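You operate a simulated robot arm through the tools that you are given. There is no shell and no other tool.

Carry out the task below with a simulated robot arm. There is one attempt and no reset: what you move stays moved.

JOB
Set the controls near the coffee corner. At the end: the red shaker cap is turned to open; the yellow shaker cap is turned to open; the black mill dial is turned to coarse; the brown shaker cap is turned to open; whatever was shut is shut again. Leave all else as you found it, and nothing knocked over.

Only the result counts: the job must be done as asked and must still hold three seconds after the hand-in. Knocking over, shifting, dropping, spilling or breaking anything else fails it. A push-on lid holds only when it is set on centred and level and pressed home; a screw cap is set on level and turned clockwise until tight.

ROBOT AND FRAMES
A 6-joint arm with a two-finger parallel gripper, fixed in place. Base frame: the origin is at the foot of the arm, x ahead of it, y to its left, z up; the work surface is at about z = 0. Units: m, degrees, N and s.
With the tool pointing down near the work surface it reaches from about 0.24 to 0.58 m from the base axis. Its first joint turns from -166.0 to 166.0 degrees. Payload 1.5 kg.
The tool frame sits at the grasp point between the pads (the TCP): z along the fingers, y along the line on which they close. The tips reach 0.03 m beyond it. The gripper opens to 0.08 m. The fingers are 0.017 m wide and 0.012 m thick; the gripper's body (0.04 by 0.082 m) begins 0.08 m behind the TCP.
Orientation is told as [roll, pitch, yaw] about the base's x, y, z axes, in that order, counted from this pose: with the fingers straight down and closing along the base's y, the tool's x points along the base's -x, its y along +y and its z along -z.

CONTROLS
- The arm moves only by the tool nudge_tool. Its arguments are lists of equal length, an entry for each row: "rot": the turn, a rotation vector about the tool's x, y, z in degrees, a list of three; "delta_pos": the shift along the tool's x, y, z in m, a list of three; "claw": the gripper command, from -1 (fully open) to 1 (shut), values between in proportion. In form: {"rot": [[rx, ry, rz], ...], "delta_pos": [[x, y, z], ...], "claw": [claw, ...]}. A call has 1 to 20 rows; each row is the pose to reach, as a shift and turn from the pose commanded when the call began, along the tool's axes at that moment. Each row takes 0.2 s and may step no farther than 0.05 m and 8.6 degrees from the row before; otherwise, or with a gripper value out of range, the whole call is refused. A pose out of reach is approached as far as the arm can. The call stops where the force on the tool passes 40 N (or 10 N more than at its start, if that is more) or the arm is blocked; 0.2 s more then pass. Each finger travels about 0.072 m/s and halts on what it meets, pressing with about 31 N; the grip force reading is that of the motor and also rises with nothing between the fingers. The clock runs only during rows and for 0.2 s after the last one: add rows that repeat a pose to give the fingers time. The reply holds the time, the measured pose of the TCP, the force on the tool along the base axes, the opening and the grip force, in the units named above and with some noise, with the torque about the TCP (base axes, N m) and any sound that the robot's microphone picked up, and new pictures: "views" is both (left out), scene, wrist or none.
- Cameras (640 x 400 px; columns grow to the right, rows downward): "scene" is fixed at [0.0566, -0.653, 0.7052]; the picture's right is [0.83, -0.56, 0.00], its down [-0.25, -0.37, -0.89] and it looks along [0.50, 0.74, -0.45] (base axes); focal length 327 px, centre (320, 200). "wrist" rides on the gripper at [0.072, -0.007, -0.122] in the tool frame; the picture's right is [0.09, 1.00, 0.00], its down [-0.84, 0.08, -0.54] and it looks along [-0.54, 0.05, 0.84] (tool axes); focal length 238 px, centre (320, 200).
- pixel_to_xyz(camera, pixels): for up to 12 pixels [column, row] of the newest picture of that camera ("zoom" is the newest enlarged one), the place [x, y, z] in the base frame of the surface seen there, good to about 0.003 m, but the place of the scene camera against the robot may be out by one fixed shift of up to 0.025 m in any direction. It takes no simulated time.
- zoom(camera, box): a new picture of the part [left, top, right, bottom] of that camera's present view, enlarged. It takes no simulated time.
- hand_in(): hands the job in; it is judged then, once.

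Unless the task says otherwise, let go and move clear before handing in.

The tools are called after "Emit:" as name(argument=value, ...) on one line, values as JSON. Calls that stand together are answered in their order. nudge_tool: Moves the arm, as the interface text tells. Its arguments: {"type":"object","properties":{"rot":{"type":"array","items":{"type":"array","items":{"type":"number"}}},"delta_pos":{"type":"array","items":{"type":"array","items":{"type":"number"}}},"claw":{"type":"array","items":{"type":"number"}},"views":{"type":"string","enum":["both","scene","wrist","none"]}},"required":["rot","delta_pos","claw"]} The other tools are called the same way: pixel_to_xyz (camera, pixels) gives the place of the surface under pixels of a picture; zoom (camera, box) takes an enlarged picture of a part of a camera's view; hand_in () hands the job in.

At the start:

```text
t: 0.0
ee_pos: [0.2769, 0.0855, 0.4551]
orientation: [0.0, 0.0, 0.0]
force: [-0.2, 0.4, -0.4]
torque: [0.0, -0.03, 0.04]
grip_width: 0.0798
grasp_force: 0.0
```

scene: 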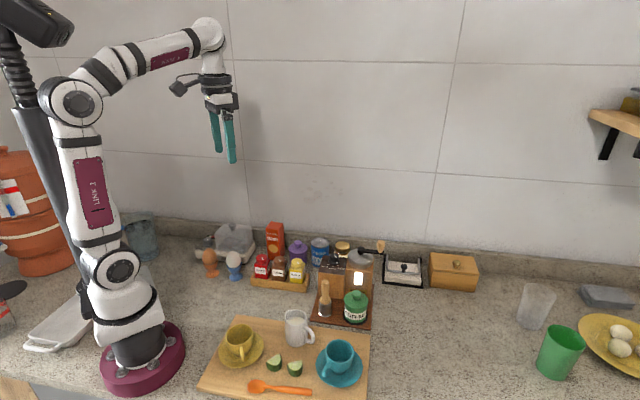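
wrist: 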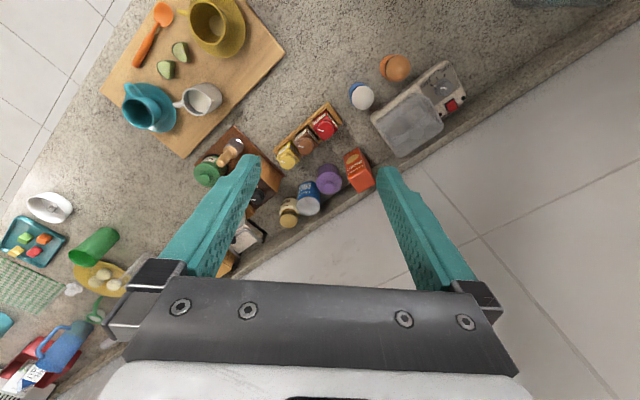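

The pictures show the shaker rack near scene pixel (280,275) with red, brown and yellow caps, and a mill/coffee box near (340,280). I'll zoom in for detail first.

Emit:
zoom(camera="scene", box=[240, 220, 320, 300])

Emit:
zoom(camera="scene", box=[300, 225, 400, 335])

Emit:
zoom(camera="wrist", box=[180, 80, 400, 240])

```text
5.00 times, centred on (280, 260) of scene
```

zoom: 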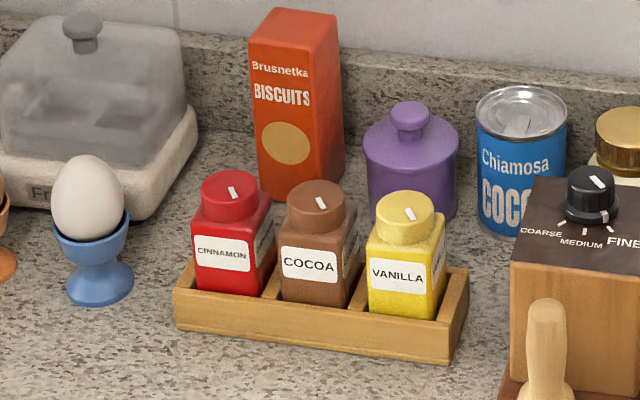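

```text
3.64 times, centred on (350, 280) of scene
```

zoom: 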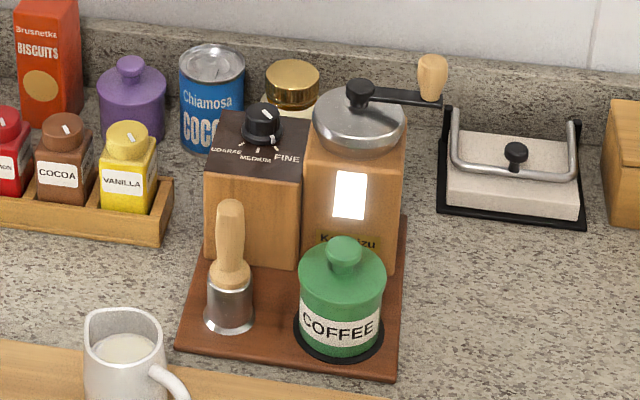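

```text
2.50 times, centred on (290, 160) of wrist
```

zoom: 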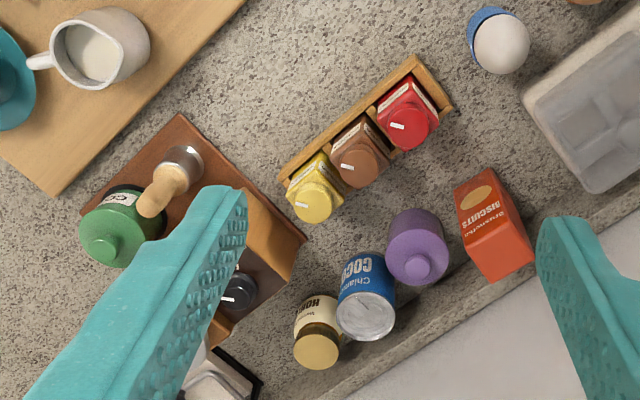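

The caps show white pointer marks, and the dial shows COARSE/MEDIUM/FINE around its rim. I'll zoom in closer to read the open/shut marks.

Emit:
zoom(camera="scene", box=[260, 250, 310, 285])

Emit:
zoom(camera="scene", box=[335, 235, 375, 265])

Emit:
zoom(camera="wrist", box=[270, 100, 350, 170])

Emit:
zoom(camera="scene", box=[320, 240, 370, 275])

```text
11.43 times, centred on (285, 268) of scene
```

zoom: 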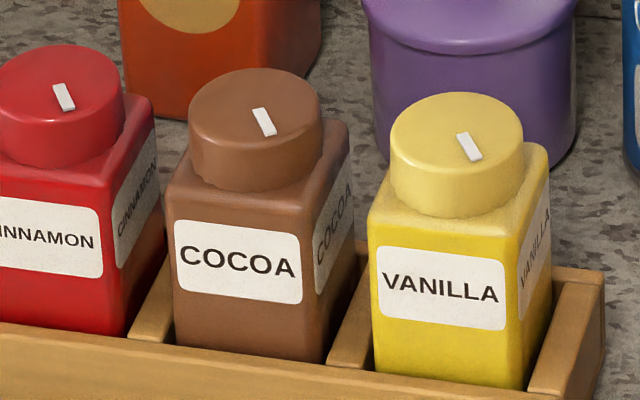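

```text
13.33 times, centred on (355, 250) of scene
```

zoom: 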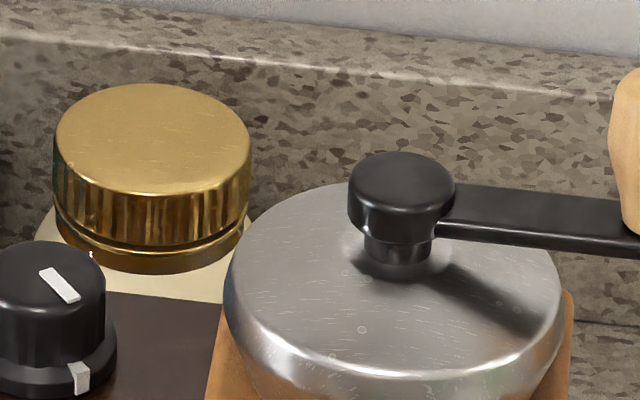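

```text
5.71 times, centred on (310, 135) of wrist
```

zoom: 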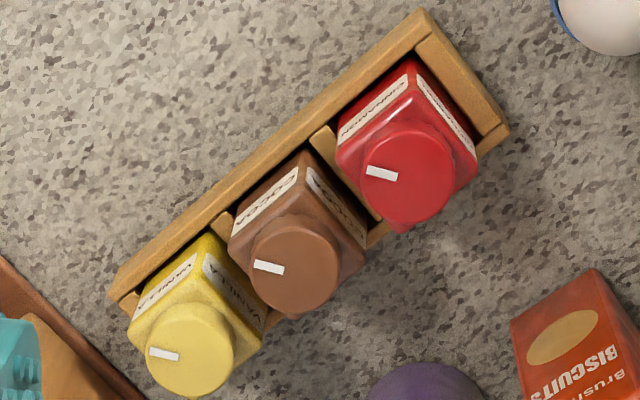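

```text
11.43 times, centred on (345, 258) of scene
```

zoom: 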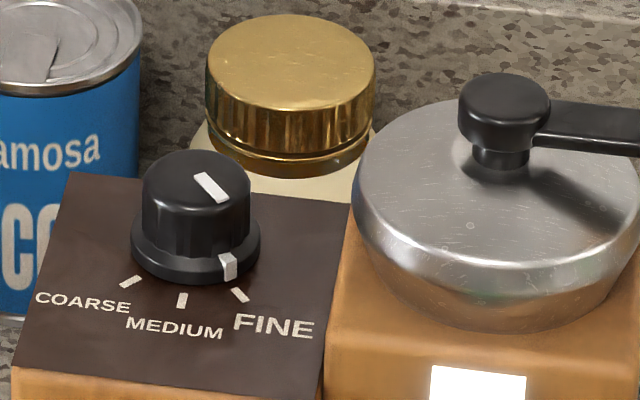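

The dial's pointer now stands at FINE (tab at zoom pixel (229,266)), but I see no OPEN marks on the caps yet. I'll get 3D positions before moving in for a closer view.

Emit:
pixel_to_xyz(camera="wrist", pixels=[[325, 130], [306, 146], [289, 160], [272, 184], [331, 106], [340, 122], [290, 216], [308, 200], [329, 180], [357, 170], [283, 150], [390, 68]])

Emit:
pixel_to_xyz(camera="scene", pixels=[[265, 259], [280, 261], [296, 265], [352, 248], [343, 244], [319, 243], [298, 245], [275, 224], [361, 255], [381, 246], [325, 290], [356, 295]])

```text
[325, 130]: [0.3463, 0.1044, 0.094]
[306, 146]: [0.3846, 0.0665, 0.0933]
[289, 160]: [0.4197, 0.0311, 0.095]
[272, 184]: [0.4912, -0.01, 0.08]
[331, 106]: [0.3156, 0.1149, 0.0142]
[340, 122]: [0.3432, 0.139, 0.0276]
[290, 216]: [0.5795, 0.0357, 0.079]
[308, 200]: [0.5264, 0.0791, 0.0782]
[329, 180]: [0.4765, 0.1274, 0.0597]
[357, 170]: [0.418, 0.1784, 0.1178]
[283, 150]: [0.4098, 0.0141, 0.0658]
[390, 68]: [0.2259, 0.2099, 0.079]
```

```text
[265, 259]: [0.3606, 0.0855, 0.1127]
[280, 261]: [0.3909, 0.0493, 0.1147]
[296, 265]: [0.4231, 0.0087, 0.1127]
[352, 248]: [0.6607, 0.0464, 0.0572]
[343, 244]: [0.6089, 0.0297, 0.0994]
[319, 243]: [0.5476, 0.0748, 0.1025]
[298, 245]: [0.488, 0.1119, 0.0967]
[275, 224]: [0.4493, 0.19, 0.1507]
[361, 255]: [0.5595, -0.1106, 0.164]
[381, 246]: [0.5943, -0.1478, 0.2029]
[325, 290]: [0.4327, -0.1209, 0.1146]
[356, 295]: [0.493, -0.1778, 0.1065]
```

Measured with the wrist camera, the caps are at about red (0.346,0.104), brown (0.385,0.067) and yellow (0.420,0.031), with tops near z=0.094. I'll lower the wrist over the rack for a close look, staying well clear.

Emit:
nudge_tool(rot=[[0, 0, 0], [0, 0, 0], [0, 0, 0], [0, 0, 0], [0, 0, 0], [0, 0, 0]], delta_pos=[[-0.018, -0.004, 0.04], [-0.036, -0.008, 0.08], [-0.054, -0.012, 0.12], [-0.072, -0.016, 0.16], [-0.09, -0.02, 0.2], [-0.1, -0.02, 0.225]], claw=[-1, -1, -1, -1, -1, -1])

```text
t: 1.4
ee_pos: [0.378, 0.0651, 0.2291]
orientation: [0.1, -0.1, 0.0]
force: [-0.7, -0.5, 1.1]
torque: [0.0, 0.0, -0.01]
grip_width: 0.08
grasp_force: 0.1
```

scene: 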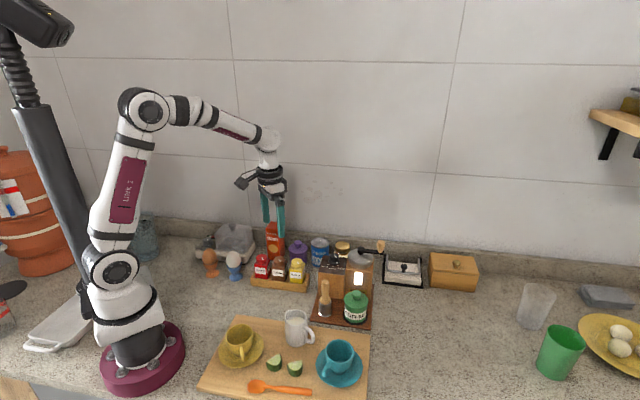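
wrist: 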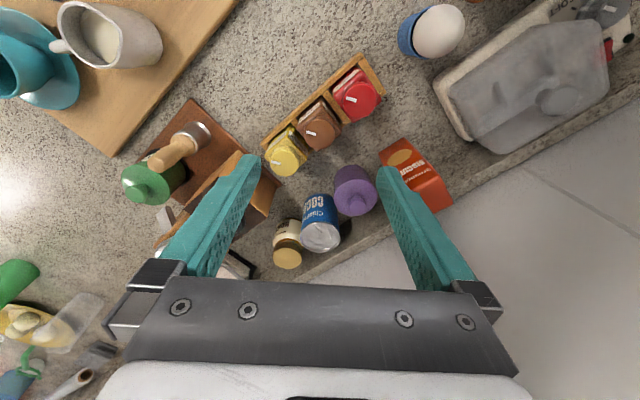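

Now the rack sits around wrist pixel (320,125). I'll zoom in to look for open/shut marks.

Emit:
zoom(camera="wrist", box=[255, 50, 395, 185])

Emit:
zoom(camera="wrist", box=[255, 115, 315, 180])

Emit:
pixel_to_xyz(camera="wrist", pixels=[[359, 95], [320, 128], [287, 156], [350, 100], [262, 160], [381, 92], [366, 60], [321, 225], [355, 195], [287, 253], [268, 186], [418, 170]])

```text
2.96 times, centred on (325, 118) of wrist
```

zoom: 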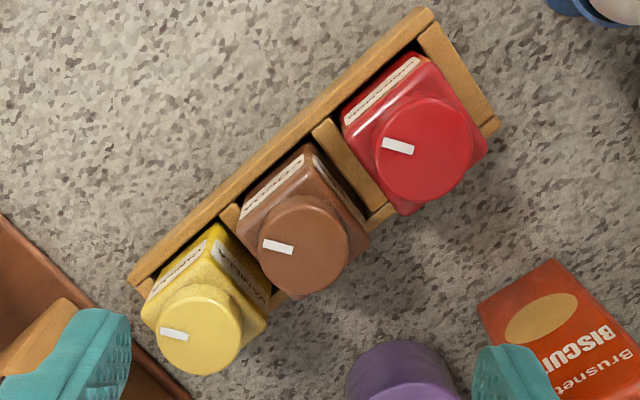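

```text
6.15 times, centred on (285, 148) of wrist
```

zoom: 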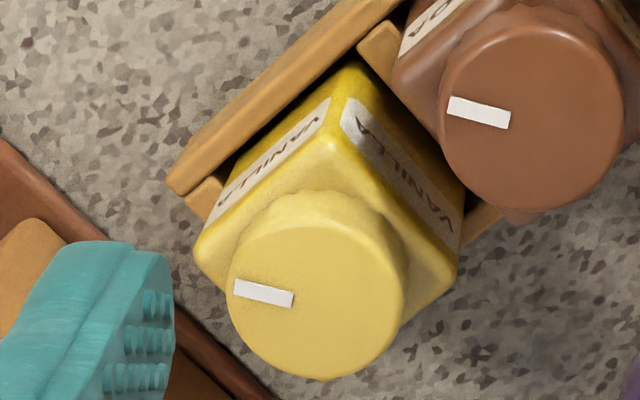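

```text
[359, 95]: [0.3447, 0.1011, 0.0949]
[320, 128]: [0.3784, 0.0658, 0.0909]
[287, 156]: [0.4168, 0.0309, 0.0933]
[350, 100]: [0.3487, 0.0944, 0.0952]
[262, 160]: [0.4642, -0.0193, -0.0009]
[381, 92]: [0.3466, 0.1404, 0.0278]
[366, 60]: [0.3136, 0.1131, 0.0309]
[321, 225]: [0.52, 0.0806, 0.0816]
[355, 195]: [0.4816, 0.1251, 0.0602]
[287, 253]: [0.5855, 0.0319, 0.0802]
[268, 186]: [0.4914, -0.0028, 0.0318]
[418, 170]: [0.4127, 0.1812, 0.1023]
```

There are no marks on the sides seen so far. I'll swing the wrist around the vertical to see the shakers' back and far sides.

Emit:
nudge_tool(rot=[[0, 0, 8.5], [0, 0, 17], [0, 0, 25.5], [0, 0, 34], [0, 0, 42.5], [0, 0, 51], [0, 0, 59.5], [0, 0, 68], [0, 0, 76.5], [0, 0, 85], [0, 0, 93.5], [0, 0, 102], [0, 0, 110.5], [0, 0, 119], [0, 0, 127.5], [0, 0, 135]], delta_pos=[[0, 0, 0], [0, 0, 0], [0, 0, 0], [0, 0, 0], [0, 0, 0], [0, 0, 0], [0, 0, 0], [0, 0, 0], [0, 0, 0], [0, 0, 0], [0, 0, 0], [0, 0, 0], [0, 0, 0], [0, 0, 0], [0, 0, 0], [0, 0, 0]], claw=[-1, -1, -1, -1, -1, -1, -1, -1, -1, -1, -1, -1, -1, -1, -1, -1])

```text
t: 4.8
ee_pos: [0.3775, 0.0657, 0.229]
orientation: [-0.1, 0.0, -135.2]
force: [0.3, 1.0, -0.8]
torque: [-0.02, -0.02, 0.0]
grip_width: 0.0801
grasp_force: 0.0
```

scene: 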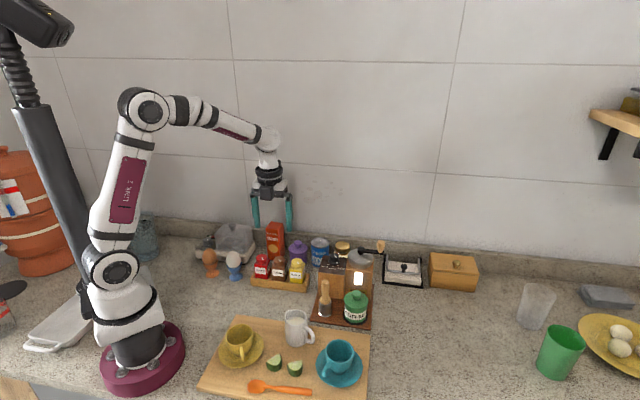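
wrist: 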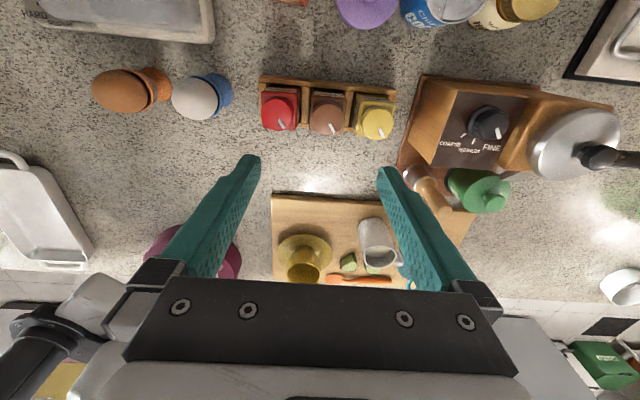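

From behind, the rack is at wrist pixels (327,110) and the dial at (487,125). I'll zoom in on both.

Emit:
zoom(camera="wrist", box=[255, 70, 405, 150])

Emit:
zoom(camera="wrist", box=[430, 85, 530, 170])

Emit:
pixel_to_xyz(camera="wrist", pixels=[[278, 112], [327, 116], [377, 122], [487, 125], [497, 135], [455, 110], [480, 165], [430, 130], [596, 158], [545, 135], [262, 80], [395, 92]])

```text
4.27 times, centred on (330, 110) of wrist
```

zoom: 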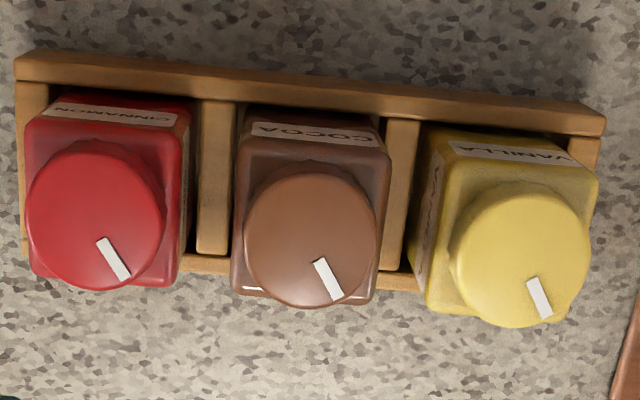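

```text
4.71 times, centred on (480, 128) of wrist
```

zoom: 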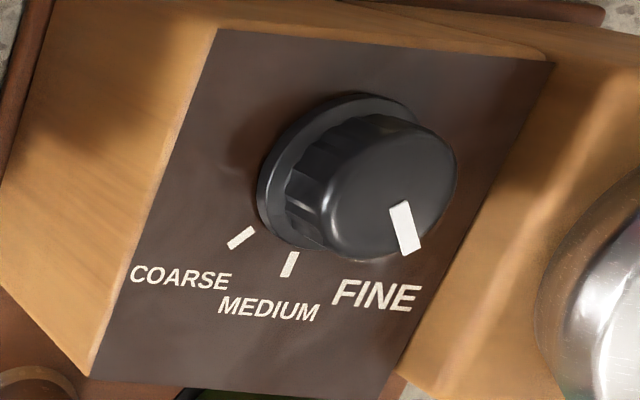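

```text
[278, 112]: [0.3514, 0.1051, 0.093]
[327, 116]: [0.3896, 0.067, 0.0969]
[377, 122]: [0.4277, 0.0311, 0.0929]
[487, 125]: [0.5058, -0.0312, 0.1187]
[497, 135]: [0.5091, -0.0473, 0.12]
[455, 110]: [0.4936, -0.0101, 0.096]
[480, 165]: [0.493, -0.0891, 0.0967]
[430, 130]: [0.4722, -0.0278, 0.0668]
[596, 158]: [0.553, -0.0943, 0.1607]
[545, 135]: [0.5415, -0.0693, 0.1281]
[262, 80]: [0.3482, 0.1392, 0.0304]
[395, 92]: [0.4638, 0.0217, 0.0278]
```

From behind there are no marks on the shaker bodies either. I'll zoom hard on each cap to measure the pointer angles and look for small markings.

Emit:
zoom(camera="wrist", box=[255, 88, 303, 142])

Emit:
zoom(camera="wrist", box=[303, 90, 353, 144])

Emit:
zoom(camera="wrist", box=[353, 92, 403, 146])

Emit:
zoom(camera="scene", box=[285, 252, 310, 275])

Emit:
zoom(camera="scene", box=[252, 248, 290, 285])

```text
7.41 times, centred on (279, 115) of wrist
```

zoom: 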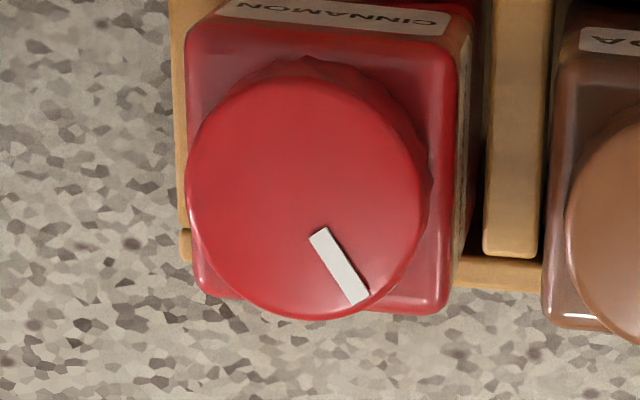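

```text
7.41 times, centred on (328, 117) of wrist
```

zoom: 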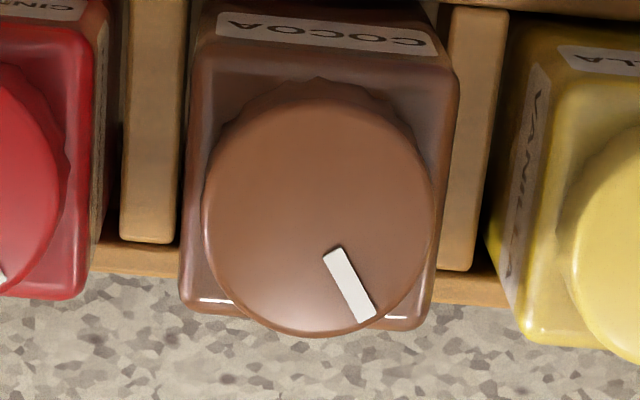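

```text
7.41 times, centred on (378, 119) of wrist
```

zoom: 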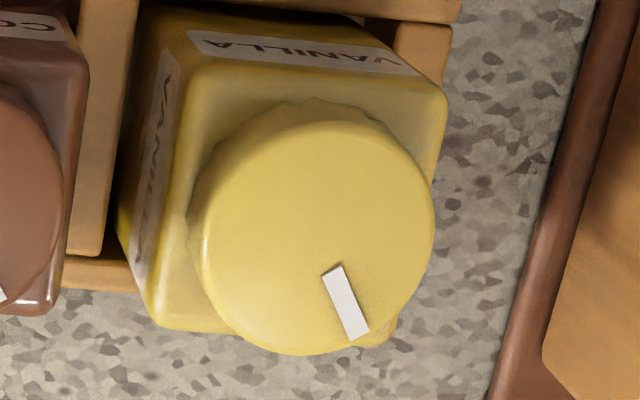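

```text
16.00 times, centred on (298, 264) of scene
```

zoom: 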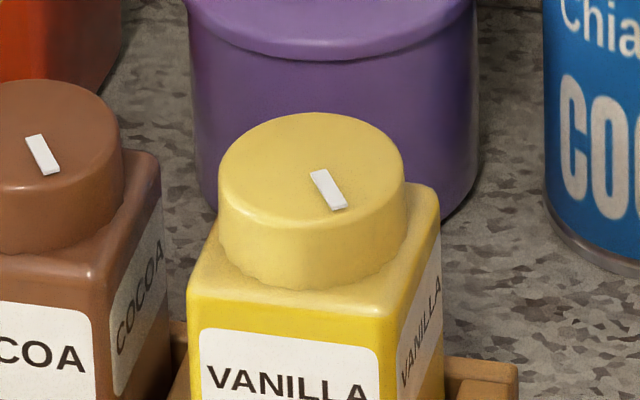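

```text
10.81 times, centred on (271, 266) of scene
```

zoom: 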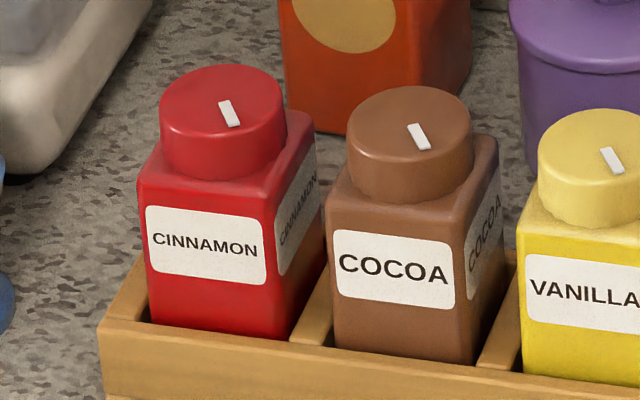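

All three pointers stand at about the same angle, some 30° right of the shaker's front, and there are no printed marks on the caps. I'll measure the cap centres from their rim points and take the pointer ends.

Emit:
pixel_to_xyz(camera="wrist", pixels=[[262, 115], [292.5, 115], [277, 101], [277, 130], [279, 119.5], [284, 128.3], [329.8, 124], [334, 133], [379.8, 128.3], [383.2, 137.3], [277, 115], [328, 120]])

Emit:
pixel_to_xyz(camera="wrist", pixels=[[313.5, 120], [342.5, 120], [328, 104.5], [328, 133.5], [362.5, 125], [392, 125], [377, 110], [377, 139], [377.5, 124.5], [328, 116], [277, 111], [377, 120]])

```text
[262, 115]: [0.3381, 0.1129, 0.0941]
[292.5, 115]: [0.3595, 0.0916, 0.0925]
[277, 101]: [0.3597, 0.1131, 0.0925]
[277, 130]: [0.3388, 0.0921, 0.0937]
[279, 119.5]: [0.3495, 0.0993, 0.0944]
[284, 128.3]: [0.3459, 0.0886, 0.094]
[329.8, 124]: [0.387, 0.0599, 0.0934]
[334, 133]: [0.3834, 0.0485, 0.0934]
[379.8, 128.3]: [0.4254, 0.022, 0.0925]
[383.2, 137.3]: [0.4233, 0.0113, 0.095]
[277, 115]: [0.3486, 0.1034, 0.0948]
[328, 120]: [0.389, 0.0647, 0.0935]
```

```text
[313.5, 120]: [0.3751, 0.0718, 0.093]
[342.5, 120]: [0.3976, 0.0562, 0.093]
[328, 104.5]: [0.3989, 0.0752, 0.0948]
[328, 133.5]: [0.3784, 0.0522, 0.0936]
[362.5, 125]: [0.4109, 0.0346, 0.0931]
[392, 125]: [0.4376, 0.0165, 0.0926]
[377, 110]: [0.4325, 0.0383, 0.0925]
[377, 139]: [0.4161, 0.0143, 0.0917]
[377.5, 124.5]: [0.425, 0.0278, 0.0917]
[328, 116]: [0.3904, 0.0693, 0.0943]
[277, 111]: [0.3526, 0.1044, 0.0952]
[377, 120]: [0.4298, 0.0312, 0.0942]
```

Averaging the rim points gives red (0.3490,0.1024), brown (0.3875,0.0639) and yellow (0.4243,0.0259), with tops at z≈0.094. I'll turn the gripper square to the rack and hover above the red cap.

Emit:
nudge_tool(rot=[[0, 0, -8.2], [0, 0, -16.4], [0, 0, -24.6], [0, 0, -32.8], [0, 0, -41], [0, 0, -49.2], [0, 0, -57.4], [0, 0, -65.6], [0, 0, -73.8], [0, 0, -82], [0, 0, -90], [0, 0, -90], [0, 0, -90], [0, 0, -90]], delta_pos=[[0.001, -0.005, 0], [0.001, -0.01, 0], [0.002, -0.015, 0], [0.003, -0.02, 0], [0.003, -0.025, 0], [0.004, -0.03, 0], [0.005, -0.035, 0], [0.005, -0.04, 0], [0.006, -0.043, 0], [0.0063, -0.0459, 0], [0.0063, -0.0459, 0], [0.0063, -0.0459, 0.04], [0.0063, -0.0459, 0.08], [0.0063, -0.0459, 0.08]], claw=[-0.375, -0.375, -0.375, -0.375, -0.375, -0.375, -0.375, -0.375, -0.375, -0.375, -0.375, -0.375, -0.375, -0.375])

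```text
t: 7.8
ee_pos: [0.3494, 0.1025, 0.1511]
orientation: [0.0, 0.0, -45.0]
force: [0.1, -0.6, -1.1]
torque: [0.0, -0.01, 0.0]
grip_width: 0.0547
grasp_force: 0.0
```

scene: 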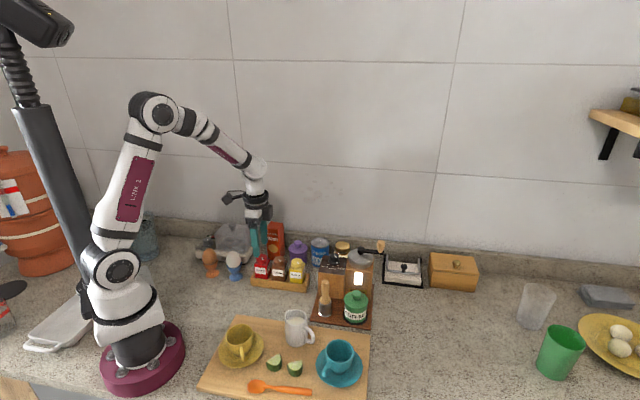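
wrist: 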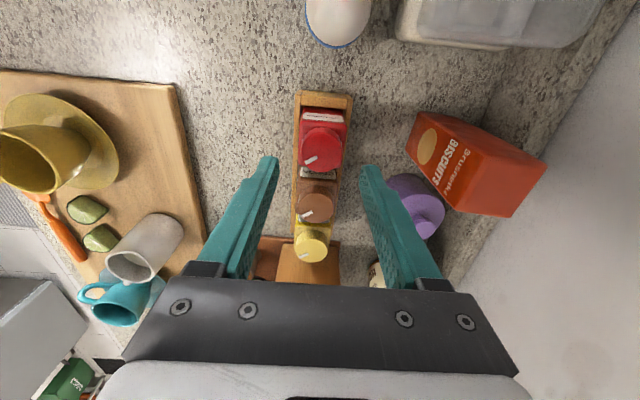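

The red cap is at wrist pixel (321,150) between the open fingers. I'll recheck its centre from this close view before going down.

Emit:
zoom(camera="wrist", box=[290, 100, 354, 180])

Emit:
pixel_to_xyz(camera="wrist", pixels=[[302, 150], [340, 150], [321, 132], [321, 168], [321, 150], [305, 125], [338, 125], [321, 176], [350, 130], [297, 130]])

```text
5.00 times, centred on (322, 140) of wrist
```

zoom: 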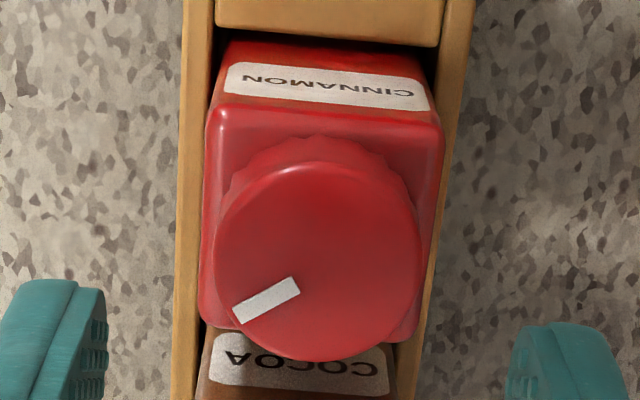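

```text
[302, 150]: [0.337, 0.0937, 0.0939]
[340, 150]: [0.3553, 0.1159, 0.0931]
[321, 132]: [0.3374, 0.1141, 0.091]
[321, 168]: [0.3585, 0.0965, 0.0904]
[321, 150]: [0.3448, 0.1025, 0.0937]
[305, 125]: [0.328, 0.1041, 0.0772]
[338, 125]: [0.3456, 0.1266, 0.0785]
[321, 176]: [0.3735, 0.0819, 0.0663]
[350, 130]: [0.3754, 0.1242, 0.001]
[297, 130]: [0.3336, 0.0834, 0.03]
```

The rechecked centre agrees within about 1.5 mm and the shoulder is at z≈0.078. I'll lower to TCP z≈0.112, with the tips just above the shoulder, and close on the red cap.

Emit:
nudge_tool(rot=[[0, 0, 0], [0, 0, 0], [0, 0, 0], [0, 0, 0], [0, 0, 0], [0, 0, 0]], delta_pos=[[0, 0, 0.02], [0, 0, 0.0385], [0, 0, 0.0385], [0, 0, 0.0385], [0, 0, 0.0385], [0, 0, 0.0385]], claw=[-0.375, -0.375, -0.375, 1, 1, 1])

```text
t: 9.2
ee_pos: [0.3501, 0.1017, 0.1112]
orientation: [0.0, 0.0, -44.9]
force: [-0.7, -0.1, -0.6]
torque: [-0.01, 0.0, 0.0]
grip_width: 0.0329
grasp_force: 31.5
```

scene: 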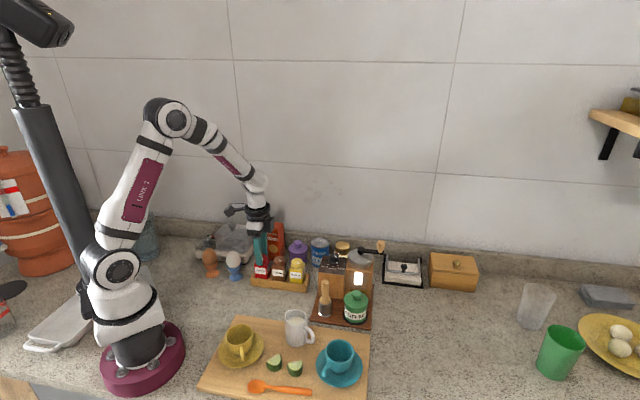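
wrist: 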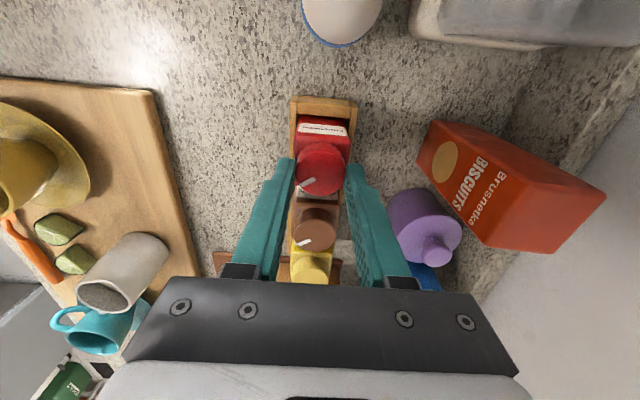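

The red cap is gripped (width 0.033, 31 N) with almost no side force. I'll try a small counterclockwise turn of 16° and watch the torque and sound.

Emit:
nudge_tool(rot=[[0, 0, -4], [0, 0, -8], [0, 0, -12], [0, 0, -16]], delta_pos=[[0, 0, 0], [0, 0, 0], [0, 0, 0], [0, 0, 0]], claw=[1, 1, 1, 1])

```text
t: 10.2
ee_pos: [0.3492, 0.1039, 0.112]
orientation: [0.0, -0.2, -29.0]
force: [-2.7, 4.1, 24.1]
torque: [-0.02, 0.19, 0.0]
grip_width: 0.0326
grasp_force: 30.9
```

scene: 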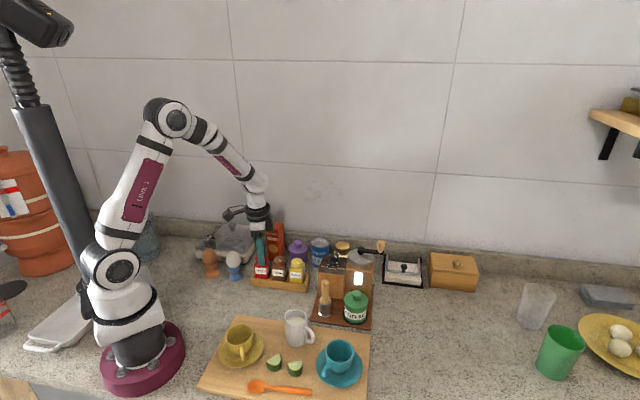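
wrist: 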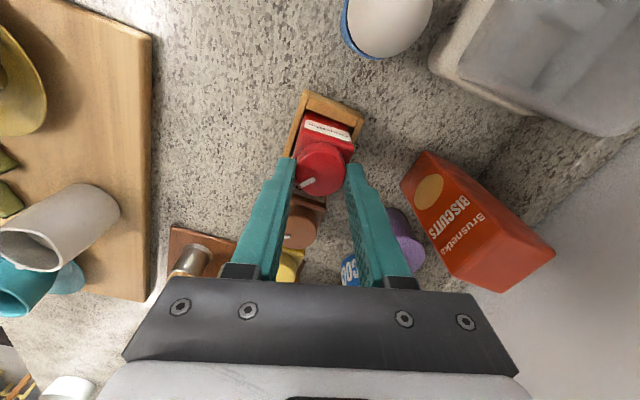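

The turn moved freely (torque about z ≈ 0), but an upward force of 24 N appeared. I'll zoom in to see whether the cap turned and whether anything is touching.

Emit:
zoom(camera="wrist", box=[270, 80, 380, 270])

Emit:
zoom(camera="scene", box=[245, 225, 315, 295])

```text
2.11 times, centred on (325, 175) of wrist
```

zoom: 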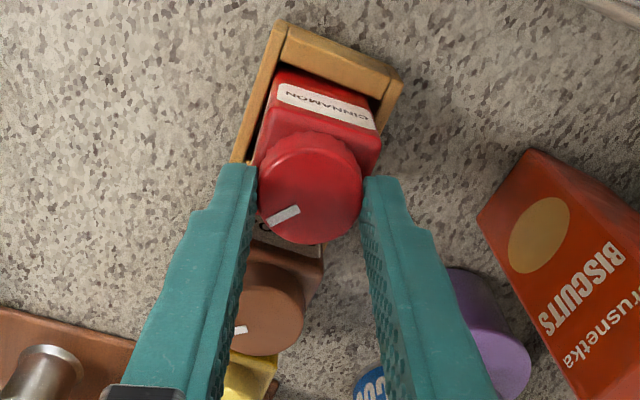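

```text
5.71 times, centred on (280, 260) of scene
```

zoom: 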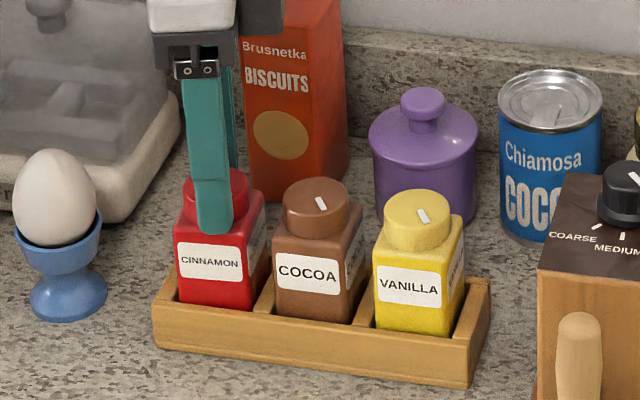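

The cap's pointer moved along with the gripper and the bottle stays in its slot. I'll hold still for one row to see whether the 24 N upward force persists.

Emit:
nudge_tool(rot=[[0, 0, 0]], delta_pos=[[0, 0, 0]], claw=[1], views="none")

```text
t: 10.6
ee_pos: [0.3501, 0.1018, 0.1108]
orientation: [0.0, -0.2, -29.0]
force: [2.4, 4.0, 18.6]
torque: [0.21, -0.28, 0.01]
grip_width: 0.0327
grasp_force: 31.1
```

The upward push persists at about 19 N, which is consistent with the cap rising on a thread or a light tip contact. I'll ease the tool up half a millimetre to see if it relaxes.

Emit:
nudge_tool(rot=[[0, 0, 0], [0, 0, 0]], delta_pos=[[0, 0, -0.0005], [0, 0, -0.0005]], claw=[1, 1], views="none")

```text
t: 11.2
ee_pos: [0.3488, 0.103, 0.1099]
orientation: [0.1, -0.1, -29.0]
force: [8.0, 2.0, 7.6]
torque: [0.0, -0.67, -0.04]
grip_width: 0.0327
grasp_force: 31.2
```

The push fell to about 8 N after 0.5 mm of lift. I'll release the cap in place and read the force to tell thread push from finger contact.

Emit:
nudge_tool(rot=[[0, 0, 0], [0, 0, 0]], delta_pos=[[0, 0, 0], [0, 0, 0]], claw=[-0.125, -0.125])

Emit:
zoom(camera="scene", box=[250, 245, 290, 285])

Emit:
zoom(camera="wrist", box=[270, 80, 380, 270])

```text
t: 11.8
ee_pos: [0.349, 0.1016, 0.1107]
orientation: [-0.1, 0.0, -29.0]
force: [-0.4, 0.2, -0.6]
torque: [-0.03, 0.01, 0.02]
grip_width: 0.0449
grasp_force: 0.0
```

scene: 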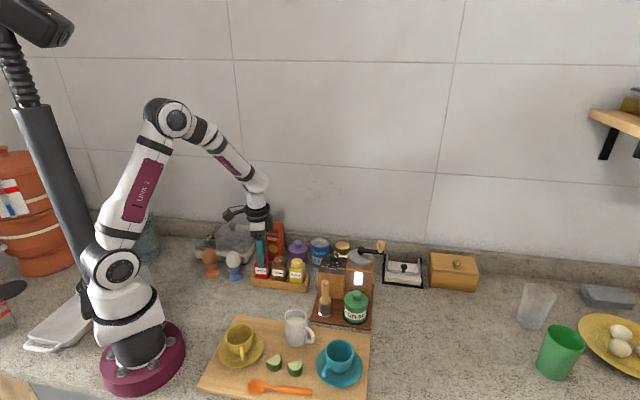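
wrist: 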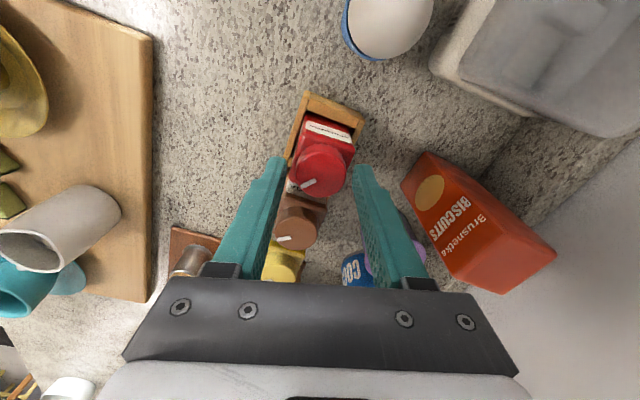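

```text
10.00 times, centred on (270, 265) of scene
```

zoom: 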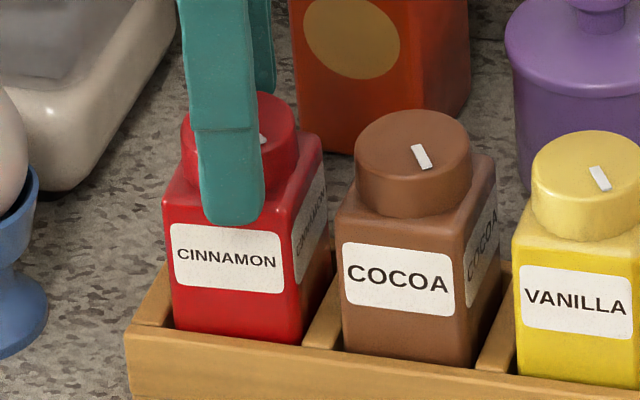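

```text
2.11 times, centred on (325, 175) of wrist
```

zoom: 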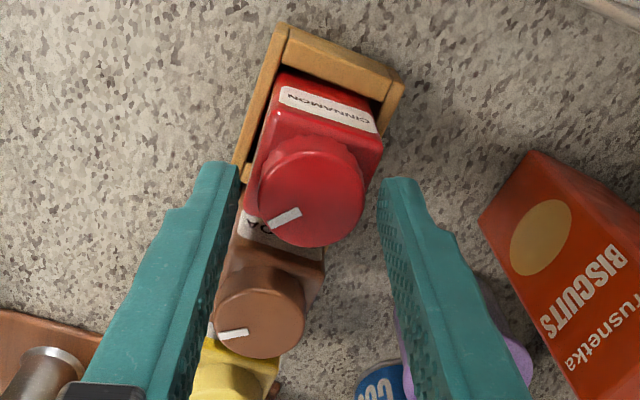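

After release the force is zero, and the red pointer has turned about 16–20° counterclockwise relative to brown and stayed there. The lift came through the grip, so I'll regrip here and turn a further 8° while watching the force.

Emit:
nudge_tool(rot=[[0, 0, 0], [0, 0, 0], [0, 0, 0]], delta_pos=[[0, 0, 0], [0, 0, 0], [0, 0, 0]], claw=[1, 1, 1], views="none")

Emit:
nudge_tool(rot=[[0, 0, -4], [0, 0, -8]], delta_pos=[[0, 0, 0], [0, 0, 0]], claw=[1, 1], views="none")

```text
t: 12.6
ee_pos: [0.3496, 0.1013, 0.1114]
orientation: [0.0, 0.0, -29.0]
force: [0.1, -0.1, 0.0]
torque: [-0.03, 0.02, -0.03]
grip_width: 0.0328
grasp_force: 31.0
```

```text
t: 13.2
ee_pos: [0.3498, 0.1029, 0.1114]
orientation: [0.0, 0.1, -21.0]
force: [-0.9, 0.2, -0.4]
torque: [0.03, 0.0, 0.02]
grip_width: 0.0331
grasp_force: 31.0
```

This time there was no extra force over 8°, so I'll continue counterclockwise in small steps.

Emit:
nudge_tool(rot=[[0, 0, -4], [0, 0, -8], [0, 0, -12], [0, 0, -16]], delta_pos=[[0, 0, 0], [0, 0, 0], [0, 0, 0], [0, 0, 0]], claw=[1, 1, 1, 1], views="wrist")

```text
t: 14.2
ee_pos: [0.3495, 0.1017, 0.1114]
orientation: [0.0, 0.0, -4.8]
force: [0.2, 0.5, -0.8]
torque: [0.02, -0.08, -0.01]
grip_width: 0.0328
grasp_force: 30.6
```

wrist: 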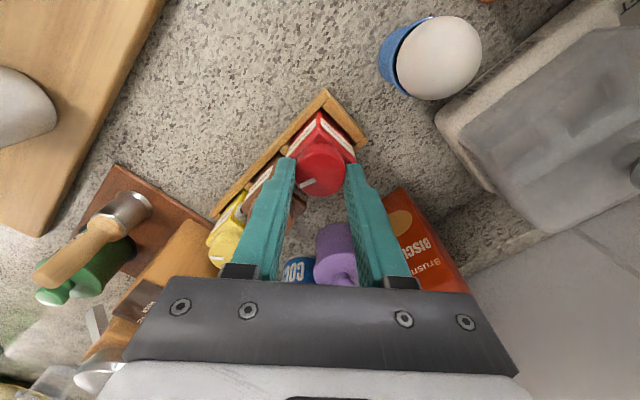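

The cap has turned about 40° counterclockwise with no resistance and no sound. I'll continue in steps and watch for a stop.

Emit:
nudge_tool(rot=[[0, 0, -4], [0, 0, -8], [0, 0, -12], [0, 0, -16]], delta_pos=[[0, 0, 0], [0, 0, 0], [0, 0, 0], [0, 0, 0]], claw=[1, 1, 1, 1], views="wrist")

```text
t: 15.2
ee_pos: [0.35, 0.1037, 0.1105]
orientation: [0.0, 0.0, 11.1]
force: [-0.2, -0.6, -0.4]
torque: [-0.02, -0.02, -0.02]
grip_width: 0.0326
grasp_force: 30.5
```

wrist: 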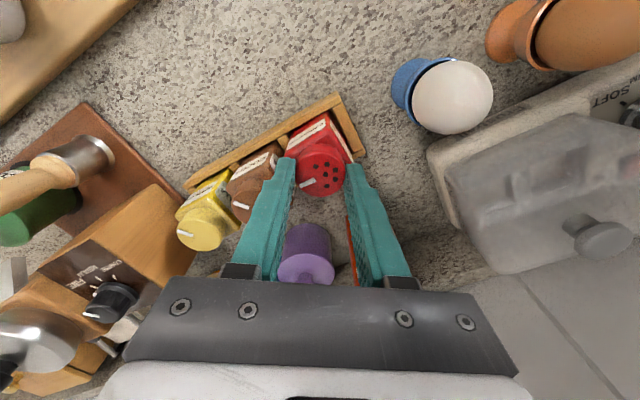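

Sprinkle holes have now appeared on the red cap at wrist pixel (325,170), so counterclockwise opens it, at about 56°. I'll zoom to check.

Emit:
zoom(camera="wrist", box=[270, 100, 380, 220])

Emit:
nudge_tool(rot=[[0, 0, -4]], delta_pos=[[0, 0, 0]], claw=[1], views="wrist")

```text
3.33 times, centred on (325, 160) of wrist
```

zoom: 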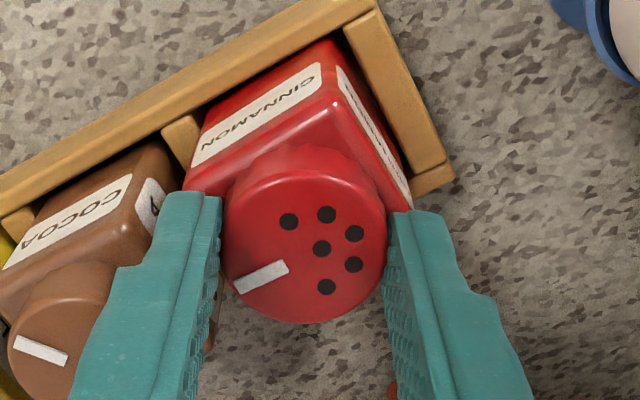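

```text
t: 15.6
ee_pos: [0.3493, 0.1014, 0.1116]
orientation: [-0.1, 0.0, 14.9]
force: [0.8, -0.1, -0.2]
torque: [-0.01, 0.0, -0.02]
grip_width: 0.0328
grasp_force: 30.8
```

wrist: 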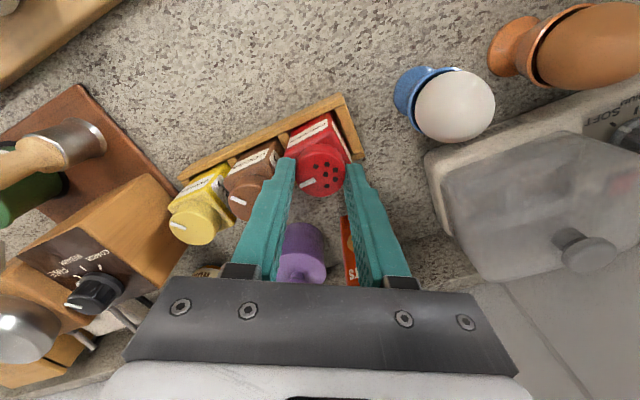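

The holes remain visible at 60° total with no torque yet. I'll go a few degrees more to see if there's an end stop.

Emit:
nudge_tool(rot=[[0, 0, -2.5], [0, 0, -5]], delta_pos=[[0, 0, 0], [0, 0, 0]], claw=[1, 1], views="wrist")

Emit:
zoom(camera="wrist", box=[270, 100, 380, 220])

```text
t: 16.2
ee_pos: [0.3492, 0.1022, 0.1105]
orientation: [0.0, 0.0, 20.1]
force: [0.1, -0.8, 0.4]
torque: [-0.04, 0.0, 0.03]
grip_width: 0.0327
grasp_force: 31.4
```

wrist: 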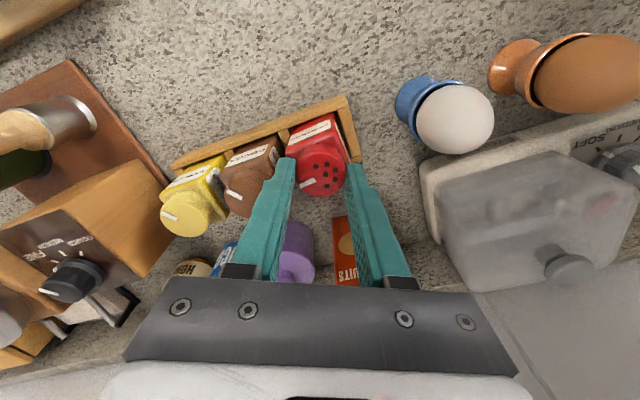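

```text
3.33 times, centred on (325, 160) of wrist
```

zoom: 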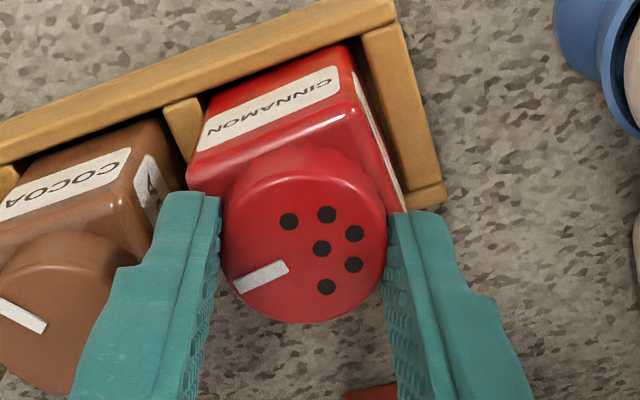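

There is still no stop at 65° and the holes are still shown. I'll go 5° further with care, since finger-to-brown-cap clearance stays about 6 mm.

Emit:
nudge_tool(rot=[[0, 0, -2.5], [0, 0, -5]], delta_pos=[[0, 0, 0], [0, 0, 0]], claw=[1, 1], views="wrist")

Emit:
zoom(camera="wrist", box=[270, 100, 380, 220])

```text
t: 16.8
ee_pos: [0.3488, 0.1033, 0.1111]
orientation: [-0.1, -0.1, 25.0]
force: [-0.3, -0.9, -1.3]
torque: [0.0, 0.01, -0.05]
grip_width: 0.0324
grasp_force: 30.8
```

wrist: 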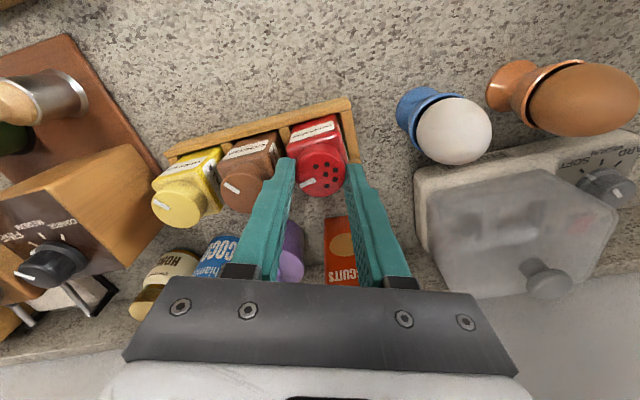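

```text
3.33 times, centred on (325, 160) of wrist
```

zoom: 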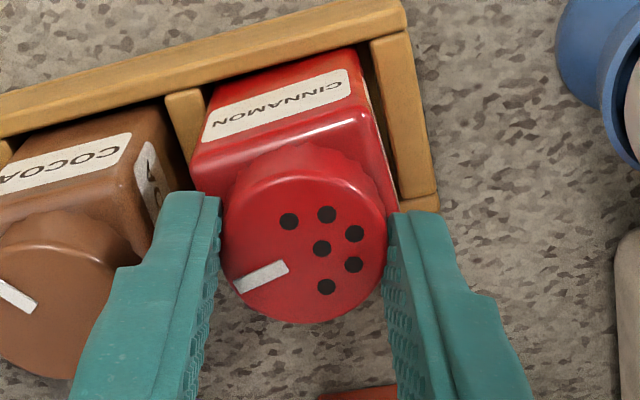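

Still no stop at 70° and the holes are still showing. I'll continue toward 85° total to find the end of travel.

Emit:
nudge_tool(rot=[[0, 0, -2.5], [0, 0, -5], [0, 0, -7.5], [0, 0, -10]], delta_pos=[[0, 0, 0], [0, 0, 0], [0, 0, 0], [0, 0, 0]], claw=[1, 1, 1, 1], views="wrist")

Emit:
zoom(camera="wrist", box=[270, 100, 380, 220])

```text
t: 17.8
ee_pos: [0.3502, 0.1036, 0.1118]
orientation: [0.0, -0.1, 35.0]
force: [-0.9, 5.1, 5.8]
torque: [0.29, 0.11, -0.21]
grip_width: 0.0326
grasp_force: 31.2
```

wrist: 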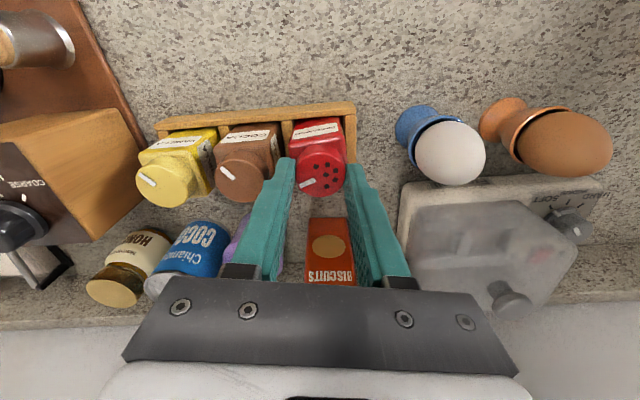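

```text
3.33 times, centred on (325, 160) of wrist
```

zoom: 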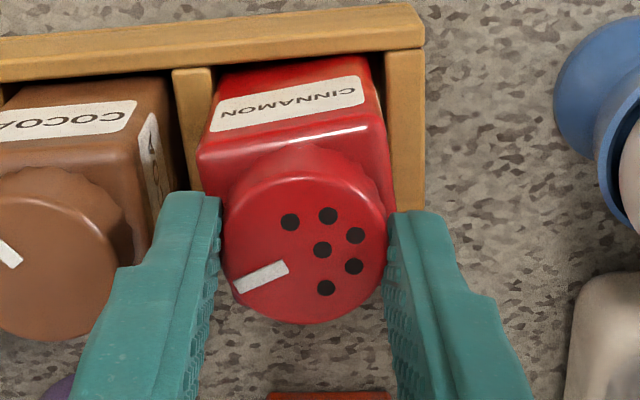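

A resisting torque (-0.21 N m) and small side forces now show, so the end stop is at about 75–80°, with the holes fully open. I'll back off 3° to take the strain off, then release gently.

Emit:
nudge_tool(rot=[[0, 0, 1.5], [0, 0, 3]], delta_pos=[[0, 0, 0], [0, 0, 0]], claw=[1, 1], views="none")

```text
t: 18.4
ee_pos: [0.3499, 0.1038, 0.1104]
orientation: [0.1, 0.0, 32.0]
force: [0.9, 0.5, 2.1]
torque: [0.01, 0.0, 0.01]
grip_width: 0.0327
grasp_force: 31.0
```

The strain is gone (torque ≈ 0). I'll open just slightly to 0.039 to stay clear of the brown cap, then lift straight up.

Emit:
nudge_tool(rot=[[0, 0, 0], [0, 0, 0], [0, 0, 0], [0, 0, 0], [0, 0, 0]], delta_pos=[[0, 0, 0], [0, 0, 0], [0, 0, -0.01], [0, 0, -0.03], [0, 0, -0.06]], claw=[0.025, 0.025, 0.025, 0.025, 0.025])

Emit:
zoom(camera="wrist", box=[180, 60, 400, 220])

Emit:
zoom(camera="scene", box=[245, 235, 315, 295])

```text
t: 19.6
ee_pos: [0.3488, 0.102, 0.1705]
orientation: [-0.2, 0.0, 32.0]
force: [0.4, 0.5, 0.4]
torque: [0.02, 0.02, -0.04]
grip_width: 0.039
grasp_force: 0.0
```

scene: 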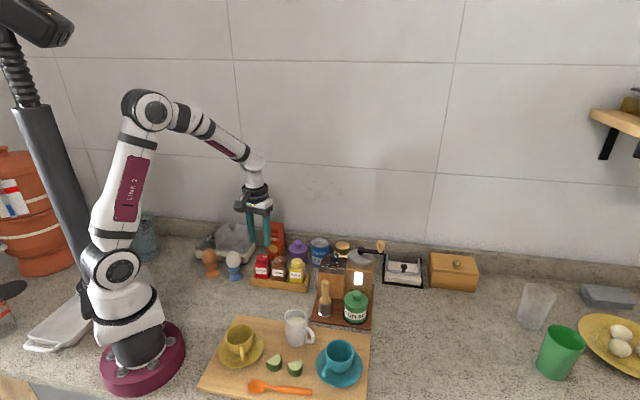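
wrist: 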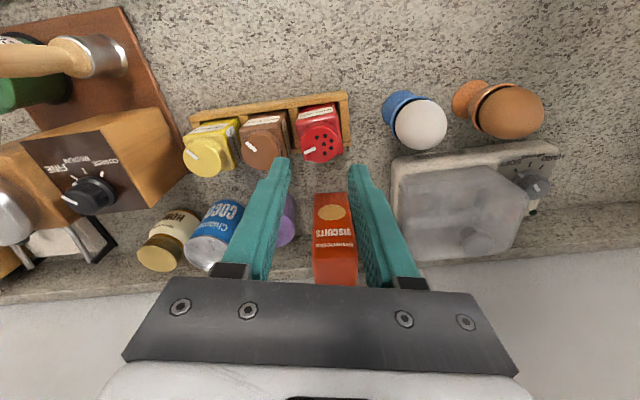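

```text
2.50 times, centred on (290, 140) of wrist
```

zoom: 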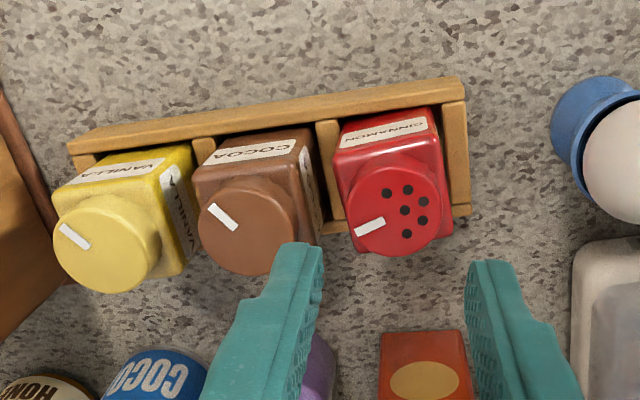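

```text
6.67 times, centred on (280, 265) of scene
```

zoom: 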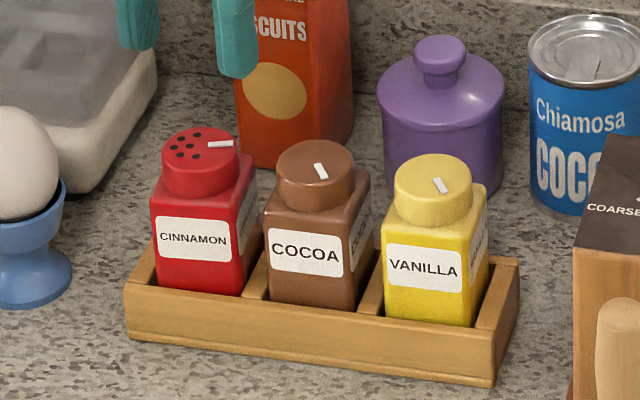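

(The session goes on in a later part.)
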